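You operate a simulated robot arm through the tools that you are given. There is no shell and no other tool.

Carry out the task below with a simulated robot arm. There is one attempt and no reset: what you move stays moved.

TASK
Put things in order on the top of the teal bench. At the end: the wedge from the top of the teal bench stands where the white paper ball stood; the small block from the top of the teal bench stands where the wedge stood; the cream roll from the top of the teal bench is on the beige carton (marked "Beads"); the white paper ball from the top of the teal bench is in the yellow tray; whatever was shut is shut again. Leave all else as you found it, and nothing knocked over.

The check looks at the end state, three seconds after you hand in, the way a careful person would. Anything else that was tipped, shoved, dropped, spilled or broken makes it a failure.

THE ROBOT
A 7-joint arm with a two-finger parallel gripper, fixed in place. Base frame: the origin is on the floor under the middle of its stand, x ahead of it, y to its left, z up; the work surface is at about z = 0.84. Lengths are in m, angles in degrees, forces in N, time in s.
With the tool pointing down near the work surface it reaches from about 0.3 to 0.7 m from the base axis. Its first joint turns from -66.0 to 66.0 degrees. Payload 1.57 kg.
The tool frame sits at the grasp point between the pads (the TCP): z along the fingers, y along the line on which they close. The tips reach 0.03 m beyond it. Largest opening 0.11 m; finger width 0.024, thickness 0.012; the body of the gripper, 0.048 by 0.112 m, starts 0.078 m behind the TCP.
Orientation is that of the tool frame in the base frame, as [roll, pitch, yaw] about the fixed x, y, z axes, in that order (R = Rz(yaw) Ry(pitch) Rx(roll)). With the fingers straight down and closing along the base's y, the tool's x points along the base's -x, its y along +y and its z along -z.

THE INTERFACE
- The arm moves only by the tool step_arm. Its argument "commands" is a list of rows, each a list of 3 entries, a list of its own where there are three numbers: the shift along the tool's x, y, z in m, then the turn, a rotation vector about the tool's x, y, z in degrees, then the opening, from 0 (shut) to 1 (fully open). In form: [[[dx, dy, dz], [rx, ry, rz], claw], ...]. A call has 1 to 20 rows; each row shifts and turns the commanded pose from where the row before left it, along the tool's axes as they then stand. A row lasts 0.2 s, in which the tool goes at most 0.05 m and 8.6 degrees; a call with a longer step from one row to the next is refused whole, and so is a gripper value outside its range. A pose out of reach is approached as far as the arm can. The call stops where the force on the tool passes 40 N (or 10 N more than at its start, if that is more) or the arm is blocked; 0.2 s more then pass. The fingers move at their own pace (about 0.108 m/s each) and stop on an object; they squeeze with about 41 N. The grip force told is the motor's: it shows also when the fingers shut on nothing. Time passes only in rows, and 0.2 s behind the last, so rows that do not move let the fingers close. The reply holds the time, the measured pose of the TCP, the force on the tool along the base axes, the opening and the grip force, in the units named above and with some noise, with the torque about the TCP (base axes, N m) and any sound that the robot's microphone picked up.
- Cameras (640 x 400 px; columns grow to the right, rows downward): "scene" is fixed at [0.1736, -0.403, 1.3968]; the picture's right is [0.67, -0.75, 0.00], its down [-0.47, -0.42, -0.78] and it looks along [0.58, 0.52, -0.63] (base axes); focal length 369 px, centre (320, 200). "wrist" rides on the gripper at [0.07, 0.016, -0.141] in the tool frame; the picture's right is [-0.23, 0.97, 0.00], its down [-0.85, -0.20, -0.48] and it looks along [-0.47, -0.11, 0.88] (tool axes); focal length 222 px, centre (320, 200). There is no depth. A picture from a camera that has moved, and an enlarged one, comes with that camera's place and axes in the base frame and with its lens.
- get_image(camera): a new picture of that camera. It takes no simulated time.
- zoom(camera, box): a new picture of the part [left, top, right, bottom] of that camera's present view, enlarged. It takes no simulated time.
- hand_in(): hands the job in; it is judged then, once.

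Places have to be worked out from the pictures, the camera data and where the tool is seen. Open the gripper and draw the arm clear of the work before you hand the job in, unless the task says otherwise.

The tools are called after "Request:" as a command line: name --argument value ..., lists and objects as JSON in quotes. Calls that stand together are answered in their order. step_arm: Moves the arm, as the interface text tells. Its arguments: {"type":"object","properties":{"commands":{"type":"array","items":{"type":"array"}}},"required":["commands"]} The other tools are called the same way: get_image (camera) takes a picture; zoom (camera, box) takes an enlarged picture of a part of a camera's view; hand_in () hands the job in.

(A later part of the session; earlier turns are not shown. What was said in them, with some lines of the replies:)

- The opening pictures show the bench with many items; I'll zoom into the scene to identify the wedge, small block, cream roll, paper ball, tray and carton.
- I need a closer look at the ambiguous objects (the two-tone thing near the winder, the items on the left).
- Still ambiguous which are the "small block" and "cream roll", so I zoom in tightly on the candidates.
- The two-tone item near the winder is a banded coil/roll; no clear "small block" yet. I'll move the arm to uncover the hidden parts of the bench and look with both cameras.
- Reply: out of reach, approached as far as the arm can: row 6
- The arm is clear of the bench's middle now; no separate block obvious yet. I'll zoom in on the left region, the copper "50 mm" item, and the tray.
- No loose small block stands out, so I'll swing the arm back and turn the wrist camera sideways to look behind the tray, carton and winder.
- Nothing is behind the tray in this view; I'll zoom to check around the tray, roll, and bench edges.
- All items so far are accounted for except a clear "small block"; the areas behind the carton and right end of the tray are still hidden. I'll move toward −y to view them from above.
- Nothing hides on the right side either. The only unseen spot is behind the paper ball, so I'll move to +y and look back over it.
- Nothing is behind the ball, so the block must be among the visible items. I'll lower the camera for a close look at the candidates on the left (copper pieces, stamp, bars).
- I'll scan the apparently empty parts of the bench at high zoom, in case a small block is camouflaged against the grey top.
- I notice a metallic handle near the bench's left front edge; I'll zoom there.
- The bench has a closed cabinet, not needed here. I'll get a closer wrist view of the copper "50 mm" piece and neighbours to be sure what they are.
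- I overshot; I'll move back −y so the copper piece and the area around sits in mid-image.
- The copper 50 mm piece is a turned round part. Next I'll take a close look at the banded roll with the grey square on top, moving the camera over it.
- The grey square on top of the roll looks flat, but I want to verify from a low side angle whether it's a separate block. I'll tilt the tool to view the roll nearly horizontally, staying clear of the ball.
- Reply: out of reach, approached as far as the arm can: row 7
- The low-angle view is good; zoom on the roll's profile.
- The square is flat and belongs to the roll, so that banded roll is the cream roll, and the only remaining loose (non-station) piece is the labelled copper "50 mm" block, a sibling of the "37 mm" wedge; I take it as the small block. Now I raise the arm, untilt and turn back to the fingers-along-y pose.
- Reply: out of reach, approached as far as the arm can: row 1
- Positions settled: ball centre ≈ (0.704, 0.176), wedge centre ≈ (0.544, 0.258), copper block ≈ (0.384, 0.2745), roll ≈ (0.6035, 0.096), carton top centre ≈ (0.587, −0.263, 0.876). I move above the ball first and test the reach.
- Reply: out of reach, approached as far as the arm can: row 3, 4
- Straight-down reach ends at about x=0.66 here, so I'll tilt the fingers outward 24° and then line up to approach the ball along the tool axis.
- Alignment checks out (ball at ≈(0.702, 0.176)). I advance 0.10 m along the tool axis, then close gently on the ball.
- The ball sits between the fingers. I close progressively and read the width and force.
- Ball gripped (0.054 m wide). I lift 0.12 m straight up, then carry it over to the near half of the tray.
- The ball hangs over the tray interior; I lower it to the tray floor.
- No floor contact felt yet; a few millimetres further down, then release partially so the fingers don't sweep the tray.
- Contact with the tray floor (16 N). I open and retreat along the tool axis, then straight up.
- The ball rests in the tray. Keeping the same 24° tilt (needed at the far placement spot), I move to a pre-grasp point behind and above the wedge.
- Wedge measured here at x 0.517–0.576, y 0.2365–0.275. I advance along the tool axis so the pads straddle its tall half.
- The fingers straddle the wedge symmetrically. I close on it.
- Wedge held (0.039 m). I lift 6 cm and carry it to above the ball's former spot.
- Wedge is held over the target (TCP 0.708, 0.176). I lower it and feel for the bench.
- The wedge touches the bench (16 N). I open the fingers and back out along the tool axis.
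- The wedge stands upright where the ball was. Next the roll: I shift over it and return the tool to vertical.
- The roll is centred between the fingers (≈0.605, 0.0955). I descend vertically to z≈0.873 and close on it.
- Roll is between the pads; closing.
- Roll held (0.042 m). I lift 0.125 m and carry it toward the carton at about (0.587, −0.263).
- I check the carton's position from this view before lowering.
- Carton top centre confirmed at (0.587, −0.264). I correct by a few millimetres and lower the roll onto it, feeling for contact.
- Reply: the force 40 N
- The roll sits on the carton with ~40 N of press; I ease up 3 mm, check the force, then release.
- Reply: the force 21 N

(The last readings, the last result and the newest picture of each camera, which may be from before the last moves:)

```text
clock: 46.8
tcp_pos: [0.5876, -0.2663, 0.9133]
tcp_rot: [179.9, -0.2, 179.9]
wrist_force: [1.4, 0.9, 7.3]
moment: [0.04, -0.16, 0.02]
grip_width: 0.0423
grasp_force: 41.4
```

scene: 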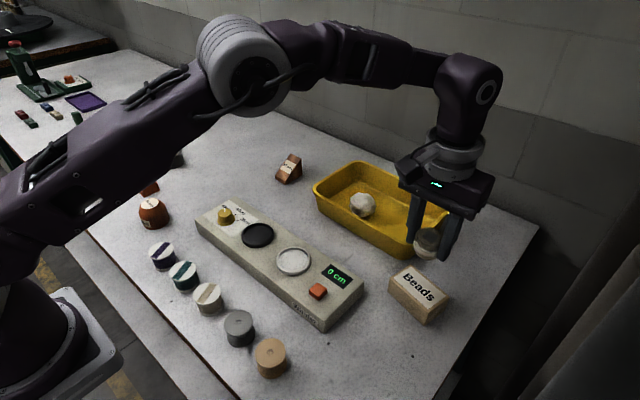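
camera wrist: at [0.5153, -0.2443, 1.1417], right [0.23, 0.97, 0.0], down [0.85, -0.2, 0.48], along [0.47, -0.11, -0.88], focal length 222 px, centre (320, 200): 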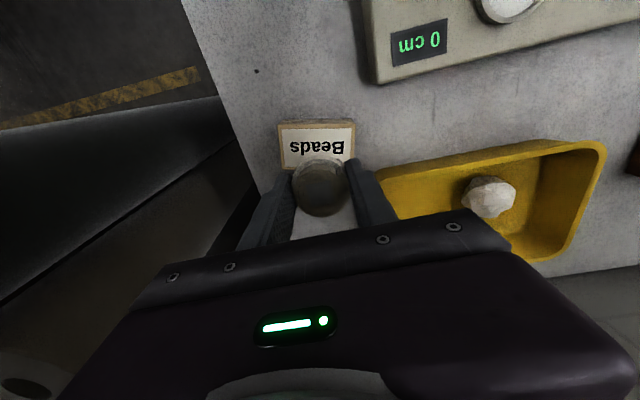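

Force is down to ~7 N, so the roll is resting on the carton. I open gently and rise straight up.

Request:
step_arm --commands '[[[0, 0, 0], [0, 0, 0], 0.45], [[0, 0, 0], [0, 0, 0], 0.6], [[0, 0, 0], [0, 0, 0], 0.6], [[0, 0, -0.015], [0, 0, 0], 0.6], [[0, 0, -0.035], [0, 0, 0], 0.6], [[0, 0, -0.04], [0, 0, 0], 0.6]]'

Request:
get_image --camera "wrist"

Request:
zoom --camera "scene" --box '[360, 200, 480, 330]'

```text
clock: 48.2
tcp_pos: [0.587, -0.2673, 1.0079]
tcp_rot: [180.0, 0.1, 179.9]
wrist_force: [-0.9, 0.8, 1.1]
moment: [0.01, -0.02, 0.0]
grip_width: 0.066
grasp_force: 0.1
```

```text
taken
camera wrist: at [0.5183, -0.2489, 1.1489], right [0.23, 0.97, 0.0], down [0.85, -0.2, 0.48], along [0.47, -0.11, -0.88], focal length 222 px, centre (320, 200)
```

wrist: 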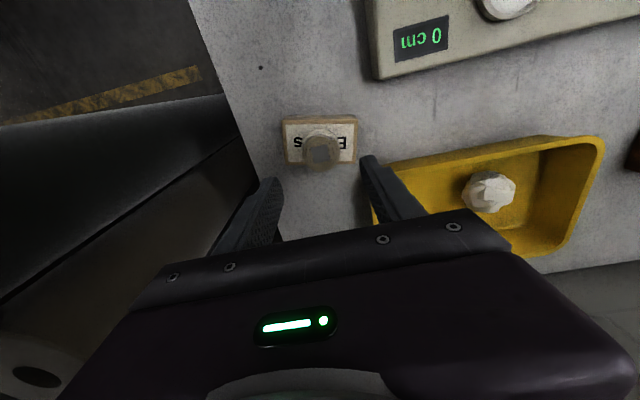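

```text
3.08 times, centred on (420, 265) of scene
camera zoom: at [0.1735, -0.403, 1.3968], right [0.67, -0.75, 0.0], down [-0.47, -0.42, -0.78], along [0.58, 0.52, -0.63], focal length 1134 px, centre (12, 0)
```

zoom: 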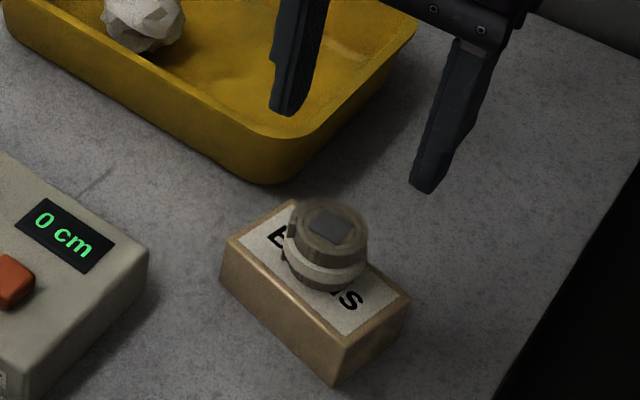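

The roll stands centred on the carton, undisturbed. Now I travel to above the copper block near (0.384, 0.2745).

Request:
step_arm --commands '[[[0.0156, 0.04165, -0.0015], [0, 0, 0], 0.9], [[0.0156, 0.04165, -0.0015], [0, 0, 0], 0.9], [[0.0156, 0.04165, -0.0015], [0, 0, 0], 0.9], [[0.0156, 0.04165, -0.0015], [0, 0, 0], 0.9], [[0.0156, 0.04165, -0.0015], [0, 0, 0], 0.9], [[0.0156, 0.04165, -0.0015], [0, 0, 0], 0.9], [[0.0156, 0.04165, -0.0015], [0, 0, 0], 0.9], [[0.0156, 0.04165, -0.0015], [0, 0, 0], 0.9], [[0.0156, 0.04165, -0.0015], [0, 0, 0], 0.9], [[0.0156, 0.04165, -0.0015], [0, 0, 0], 0.9], [[0.0156, 0.04165, -0.0015], [0, 0, 0], 0.9], [[0.0156, 0.04165, -0.0015], [0, 0, 0], 0.9], [[0.0156, 0.04165, -0.0015], [0, 0, 0], 0.9], [[0, 0, 0], [0, 0, 0], 0.9]]'

Request:
get_image --camera "wrist"

Request:
zoom --camera "wrist" --box '[230, 80, 430, 220]'

Request:
get_image --camera "scene"

```text
clock: 51.2
tcp_pos: [0.3842, 0.2792, 1.0223]
tcp_rot: [-179.8, -0.1, -179.9]
wrist_force: [0.7, -0.2, -0.8]
moment: [-0.02, 0.01, 0.02]
grip_width: 0.0989
grasp_force: 0.1
```

```text
taken
camera wrist: at [0.3144, 0.2958, 1.1639], right [0.23, 0.97, 0.0], down [0.85, -0.2, 0.48], along [0.47, -0.11, -0.88], focal length 222 px, centre (320, 200)
```

wrist: 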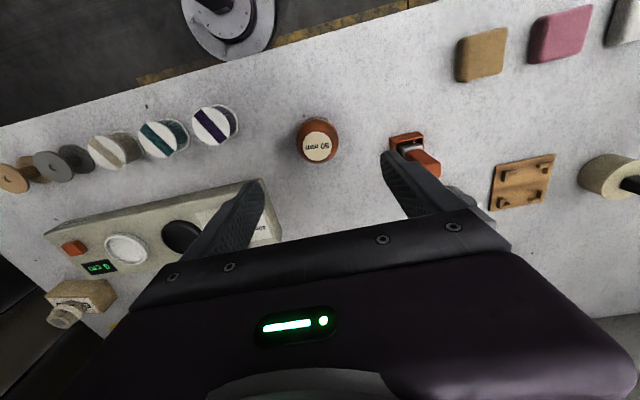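

```text
2.86 times, centred on (330, 150) of wrist
camera zoom: at [0.3144, 0.2958, 1.1639], right [0.23, 0.97, 0.0], down [0.85, -0.2, 0.48], along [0.47, -0.11, -0.88], focal length 635 px, centre (291, 343)
```

zoom: 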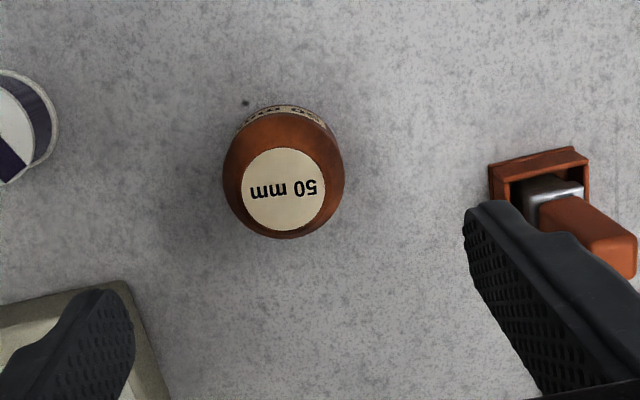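

```text
taken
```

scene: 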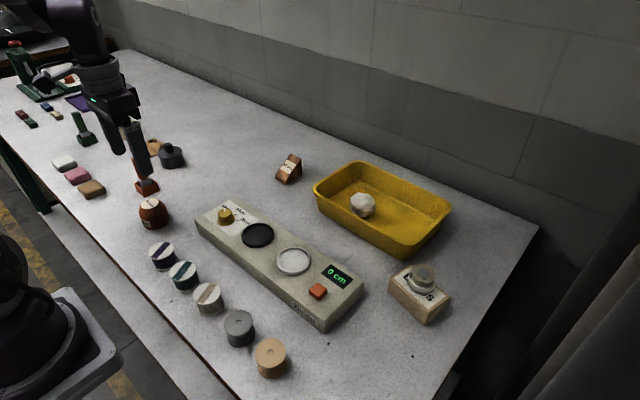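

The block's centre computes to (0.385, 0.2755) from this view too. I align and descend with fingers open wide enough for its ~57 mm body, clear of the stamp and winder.

Request:
step_arm --commands '[[[-0.001, -0.0035, 0.03], [0, 0, 0], 0.82], [[0, 0, 0.035], [0, 0, 0], 0.82], [[0, 0, 0.035], [0, 0, 0], 0.82], [[0, 0, 0.03], [0, 0, 0], 0.82], [[0, 0, 0.015], [0, 0, 0], 0.82], [[0, 0, 0], [0, 0, 0], 0.82]]'

Request:
zoom --camera "wrist" --box '[180, 80, 460, 240]'

Request:
zoom --camera "scene" --box '[90, 140, 220, 250]'

```text
clock: 52.6
tcp_pos: [0.385, 0.2718, 0.8769]
tcp_rot: [-179.9, 0.0, 180.0]
wrist_force: [0.3, 0.8, 0.0]
moment: [0.0, 0.01, 0.0]
grip_width: 0.09
grasp_force: 0.0
```

```text
2.29 times, centred on (320, 160) of wrist
camera zoom: at [0.3151, 0.2886, 1.0189], right [0.23, 0.97, 0.0], down [0.85, -0.2, 0.48], along [0.47, -0.11, -0.88], focal length 508 px, centre (320, 291)
```

zoom: 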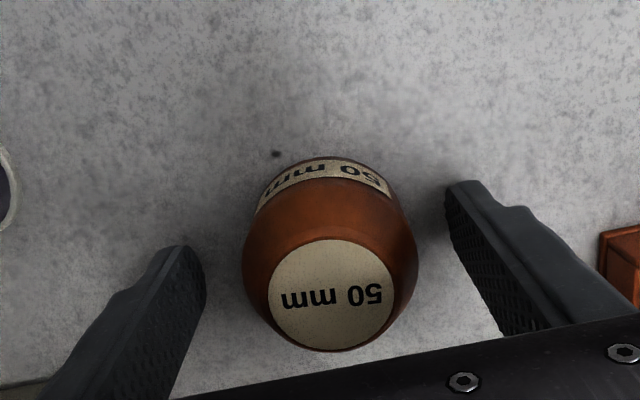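

```text
3.64 times, centred on (155, 195) of scene
camera zoom: at [0.1736, -0.403, 1.3968], right [0.67, -0.75, 0.0], down [-0.47, -0.42, -0.78], along [0.58, 0.52, -0.63], focal length 1341 px, centre (920, 218)
```

zoom: 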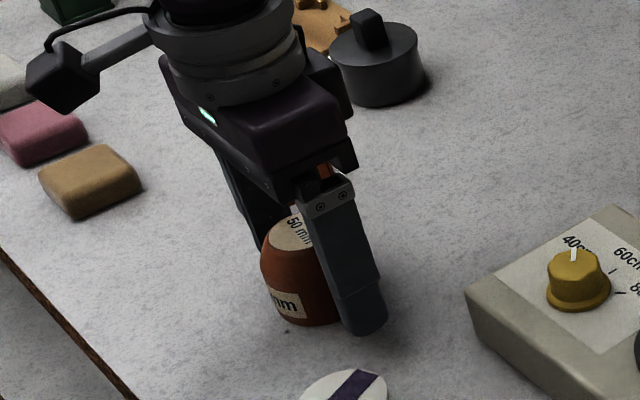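

Fingers straddle the block with a slight offset; I nudge +3 mm in y and close.

Request:
step_arm --commands '[[[0, 0.003, 0], [0, 0, 0], 0.82], [[0, 0, 0], [0, 0, 0], 0.48], [[0, 0, 0], [0, 0, 0], 0.42], [[0, 0, 0], [0, 0, 0], 0.42]]'

Request:
zoom --camera "wrist" --box '[180, 80, 460, 240]'

```text
clock: 53.6
tcp_pos: [0.3865, 0.2748, 0.8763]
tcp_rot: [-179.9, 0.0, -179.9]
wrist_force: [0.5, 0.0, 1.3]
moment: [-0.01, 0.03, 0.03]
grip_width: 0.0544
grasp_force: 41.3
```

```text
2.29 times, centred on (320, 160) of wrist
camera zoom: at [0.3156, 0.2913, 1.0191], right [0.23, 0.97, 0.0], down [0.85, -0.2, 0.48], along [0.47, -0.11, -0.88], focal length 508 px, centre (320, 291)
```

zoom: 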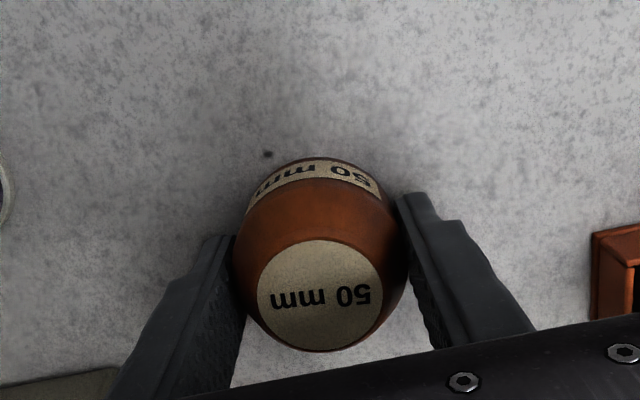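

Block held (0.054 m). I lift 8 cm and carry it to where the wedge stood, centre ≈ (0.549, 0.2556).

Request:
step_arm --commands '[[[0, 0, -0.03], [0, 0, 0], 0.42], [[0, 0, -0.05], [0, 0, 0], 0.42], [[-0.041, -0.0048, 0], [0, 0, 0], 0.42], [[-0.041, -0.0048, 0], [0, 0, 0], 0.42], [[-0.041, -0.0048, 0], [0, 0, 0], 0.42], [[-0.041, -0.0048, 0], [0, 0, 0], 0.42], [[0, 0, 0], [0, 0, 0], 0.42]]'

Request:
get_image --camera "scene"

Request:
get_image --camera "wrist"

```text
clock: 55.2
tcp_pos: [0.5506, 0.2555, 0.9582]
tcp_rot: [-180.0, 0.1, -179.9]
wrist_force: [0.1, 0.9, -1.1]
moment: [0.0, -0.03, 0.01]
grip_width: 0.0546
grasp_force: 40.9
```

```text
taken
```

scene: 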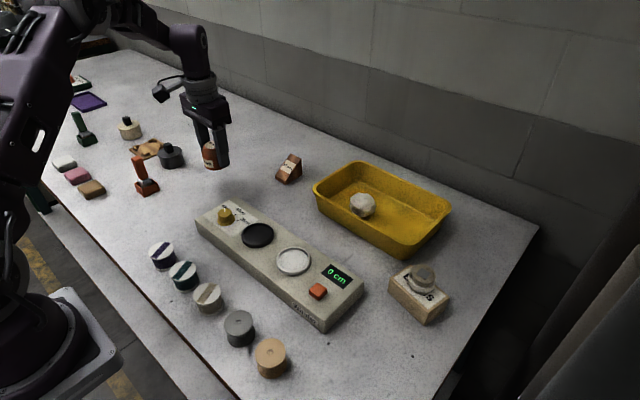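

```text
taken
camera wrist: at [0.4813, 0.2725, 1.0991], right [0.23, 0.97, 0.0], down [0.85, -0.2, 0.48], along [0.47, -0.11, -0.88], focal length 222 px, centre (320, 200)
```

wrist: 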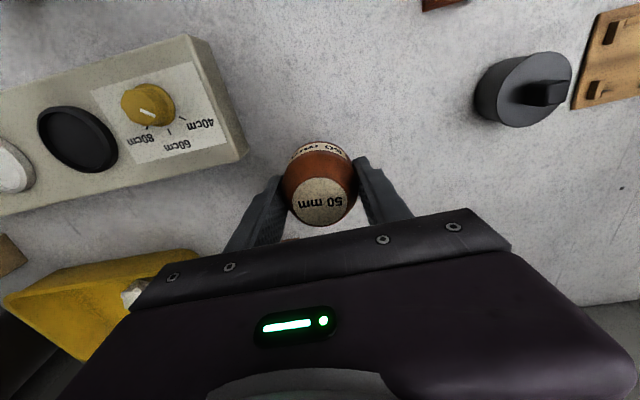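

The block is upright over the wedge's old spot (TCP 0.5506, 0.2555). I lower it and feel for the bench.

Request:
step_arm --commands '[[[0, 0, 0.04], [0, 0, 0], 0.42], [[0, 0, 0.033], [0, 0, 0], 0.42], [[0, 0, 0.005], [0, 0, 0], 0.42], [[0, 0, 0], [0, 0, 0], 0.42]]'

```text
clock: 56.2
tcp_pos: [0.5492, 0.2554, 0.8793]
tcp_rot: [179.9, 0.0, 180.0]
wrist_force: [-0.3, 0.3, -1.0]
moment: [0.04, 0.02, 0.0]
grip_width: 0.0547
grasp_force: 41.1
```

Request:
step_arm --commands '[[[0, 0, 0.0015], [0, 0, 0], 0.42], [[0, 0, 0.001], [0, 0, 0], 0.42], [[0, 0, 0], [0, 0, 0], 0.42]]'

```text
clock: 57.0
tcp_pos: [0.5497, 0.2548, 0.877]
tcp_rot: [179.9, 0.1, 179.9]
wrist_force: [-3.8, -1.3, 11.2]
moment: [0.01, 0.13, 0.08]
grip_width: 0.0547
grasp_force: 40.8
```

Contact with the bench (11 N). I release and rise straight up, then look.

Request:
step_arm --commands '[[[0, 0, -0.0005], [0, 0, 0], 0.55], [[0, 0, 0], [0, 0, 0], 0.75], [[0, 0, 0], [0, 0, 0], 0.75], [[0, 0, -0.02], [0, 0, 0], 0.75], [[0, 0, -0.04], [0, 0, 0], 0.75], [[0, 0, -0.045], [0, 0, 0], 0.75], [[0, 0, -0.045], [0, 0, 0], 0.75], [[0.03, 0, -0.03], [0, 0, 0], 0.75]]'

Request:
get_image --camera "wrist"

Request:
get_image --camera "scene"

Request:
zoom --camera "scene" --box '[180, 140, 340, 260]'

```text
clock: 58.8
tcp_pos: [0.518, 0.2564, 1.0594]
tcp_rot: [-179.9, 0.0, -180.0]
wrist_force: [0.7, 0.6, 0.1]
moment: [-0.02, 0.0, 0.0]
grip_width: 0.0825
grasp_force: 0.0
```

```text
taken
camera wrist: at [0.4485, 0.2725, 1.2008], right [0.23, 0.97, 0.0], down [0.85, -0.2, 0.48], along [0.47, -0.11, -0.88], focal length 222 px, centre (320, 200)
```

wrist: 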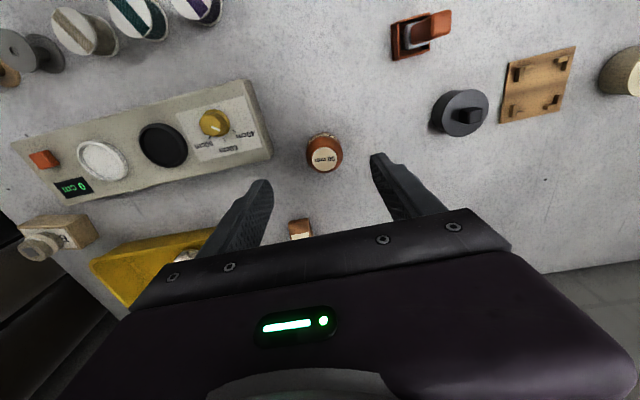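

```text
taken
```

scene: 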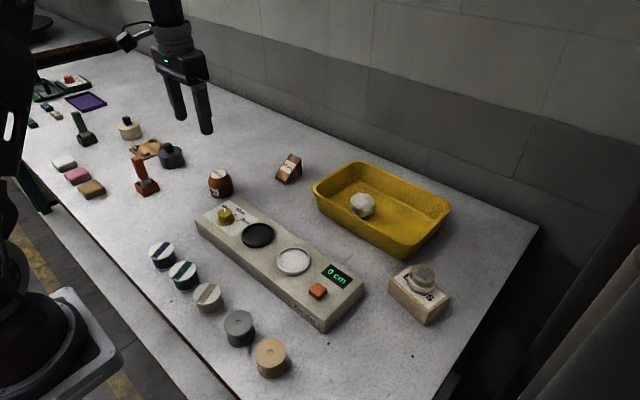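

```text
3.33 times, centred on (260, 200) of scene
camera zoom: at [0.1735, -0.403, 1.3968], right [0.67, -0.75, 0.0], down [-0.47, -0.42, -0.78], along [0.58, 0.52, -0.63], focal length 1229 px, centre (520, 200)
```

zoom: 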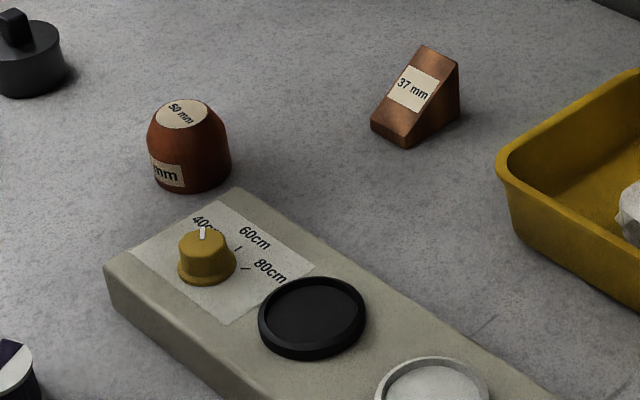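

Checks from the scene: wedge now centred ≈ (0.703, 0.180) (ball's spot 0.704, 0.176), block ≈ (0.547, 0.255) on the wedge's old spot, ball in tray, roll on carton. I open fully and draw the arm back to its starting area, then take a last look.

Request:
step_arm --commands '[[[0.0225, -0.025, -0.0165], [0, 0, 0], 1], [[0.0225, -0.025, -0.0165], [0, 0, 0], 1], [[0.0225, -0.025, -0.0165], [0, 0, 0], 1], [[0.0225, -0.025, -0.0165], [0, 0, 0], 1], [[0, 0, 0], [0, 0, 0], 1]]'

Request:
get_image --camera "scene"

Request:
zoom --camera "scene" --box '[300, 145, 480, 335]'

Request:
zoom --camera "scene" --box '[110, 105, 330, 330]'

```text
clock: 60.0
tcp_pos: [0.4291, 0.1574, 1.1241]
tcp_rot: [-179.9, 0.0, -180.0]
wrist_force: [0.1, 0.3, -0.2]
moment: [0.03, -0.01, -0.02]
grip_width: 0.1099
grasp_force: 0.0
```

```text
taken
```

scene: 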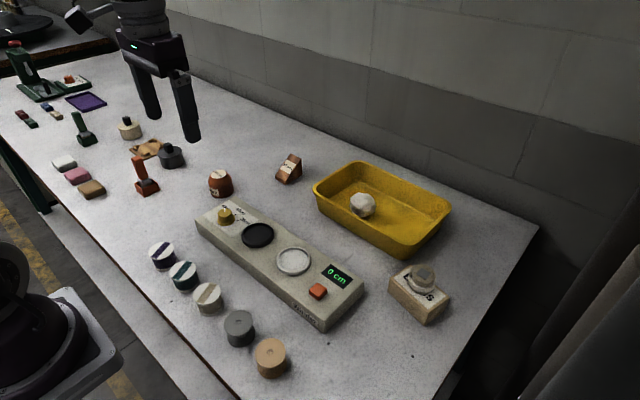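

```text
2.11 times, centred on (390, 240) of scene
camera zoom: at [0.1735, -0.403, 1.3968], right [0.67, -0.75, 0.0], down [-0.47, -0.42, -0.78], along [0.58, 0.52, -0.63], focal length 776 px, centre (173, 116)
```

zoom: 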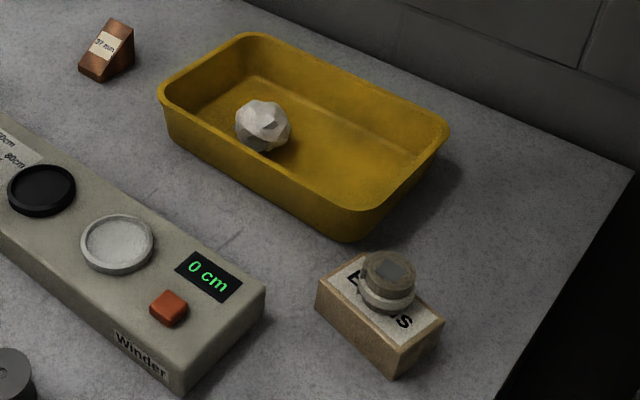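

```text
1.78 times, centred on (220, 218) of scene
camera zoom: at [0.1735, -0.403, 1.3968], right [0.67, -0.75, 0.0], down [-0.47, -0.42, -0.78], along [0.58, 0.52, -0.63], focal length 655 px, centre (498, 169)
```

zoom: 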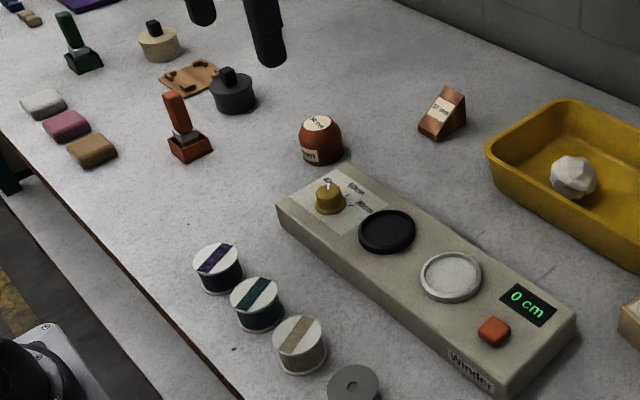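

The four pieces are in their places, everything else looks unchanged, and the arm is clear with the gripper open. I'm handing in now. The one uncertain point is the "small block": I took it to be the round "50 mm" piece, the only loose item left.

Request:
hand_in

```text
The job is handed in.
```

I moved all four pieces and handed the job in, but I had to guess which object was the "small block". I don't have the result of the check.

| Item | Where it is now | Target |
|---|---|---|
| White paper ball | In the near half of the yellow tray | Yellow tray |
| Wedge ("37 mm") | Upright at about (0.703, 0.180) | Ball's old spot, (0.704, 0.176) |
| Small block (the "50 mm" piece) | Upright at about (0.547, 0.255) | Wedge's old spot, about (0.547, 0.256) |
| Cream roll | Upright in the middle of the "Beads" carton | On the carton |

- **Small block:** nothing on the bench was plainly a small block, and I found nothing hidden behind the tray, carton, ball or winder. I used the round copper-coloured piece marked "50 mm", because it was the only loose item left and is labelled like the wedge. If another object was meant, that part is wrong.
- **Cream roll:** I took this to be the banded coil that stood near the ball, not the ribbon spool with the cream stripe. I'm fairly confident of that, but both are a similar colour.

I opened nothing, so there was nothing to shut again. In the last pictures everything else looks as it was, nothing is knocked over, and the arm is clear with the gripper open.
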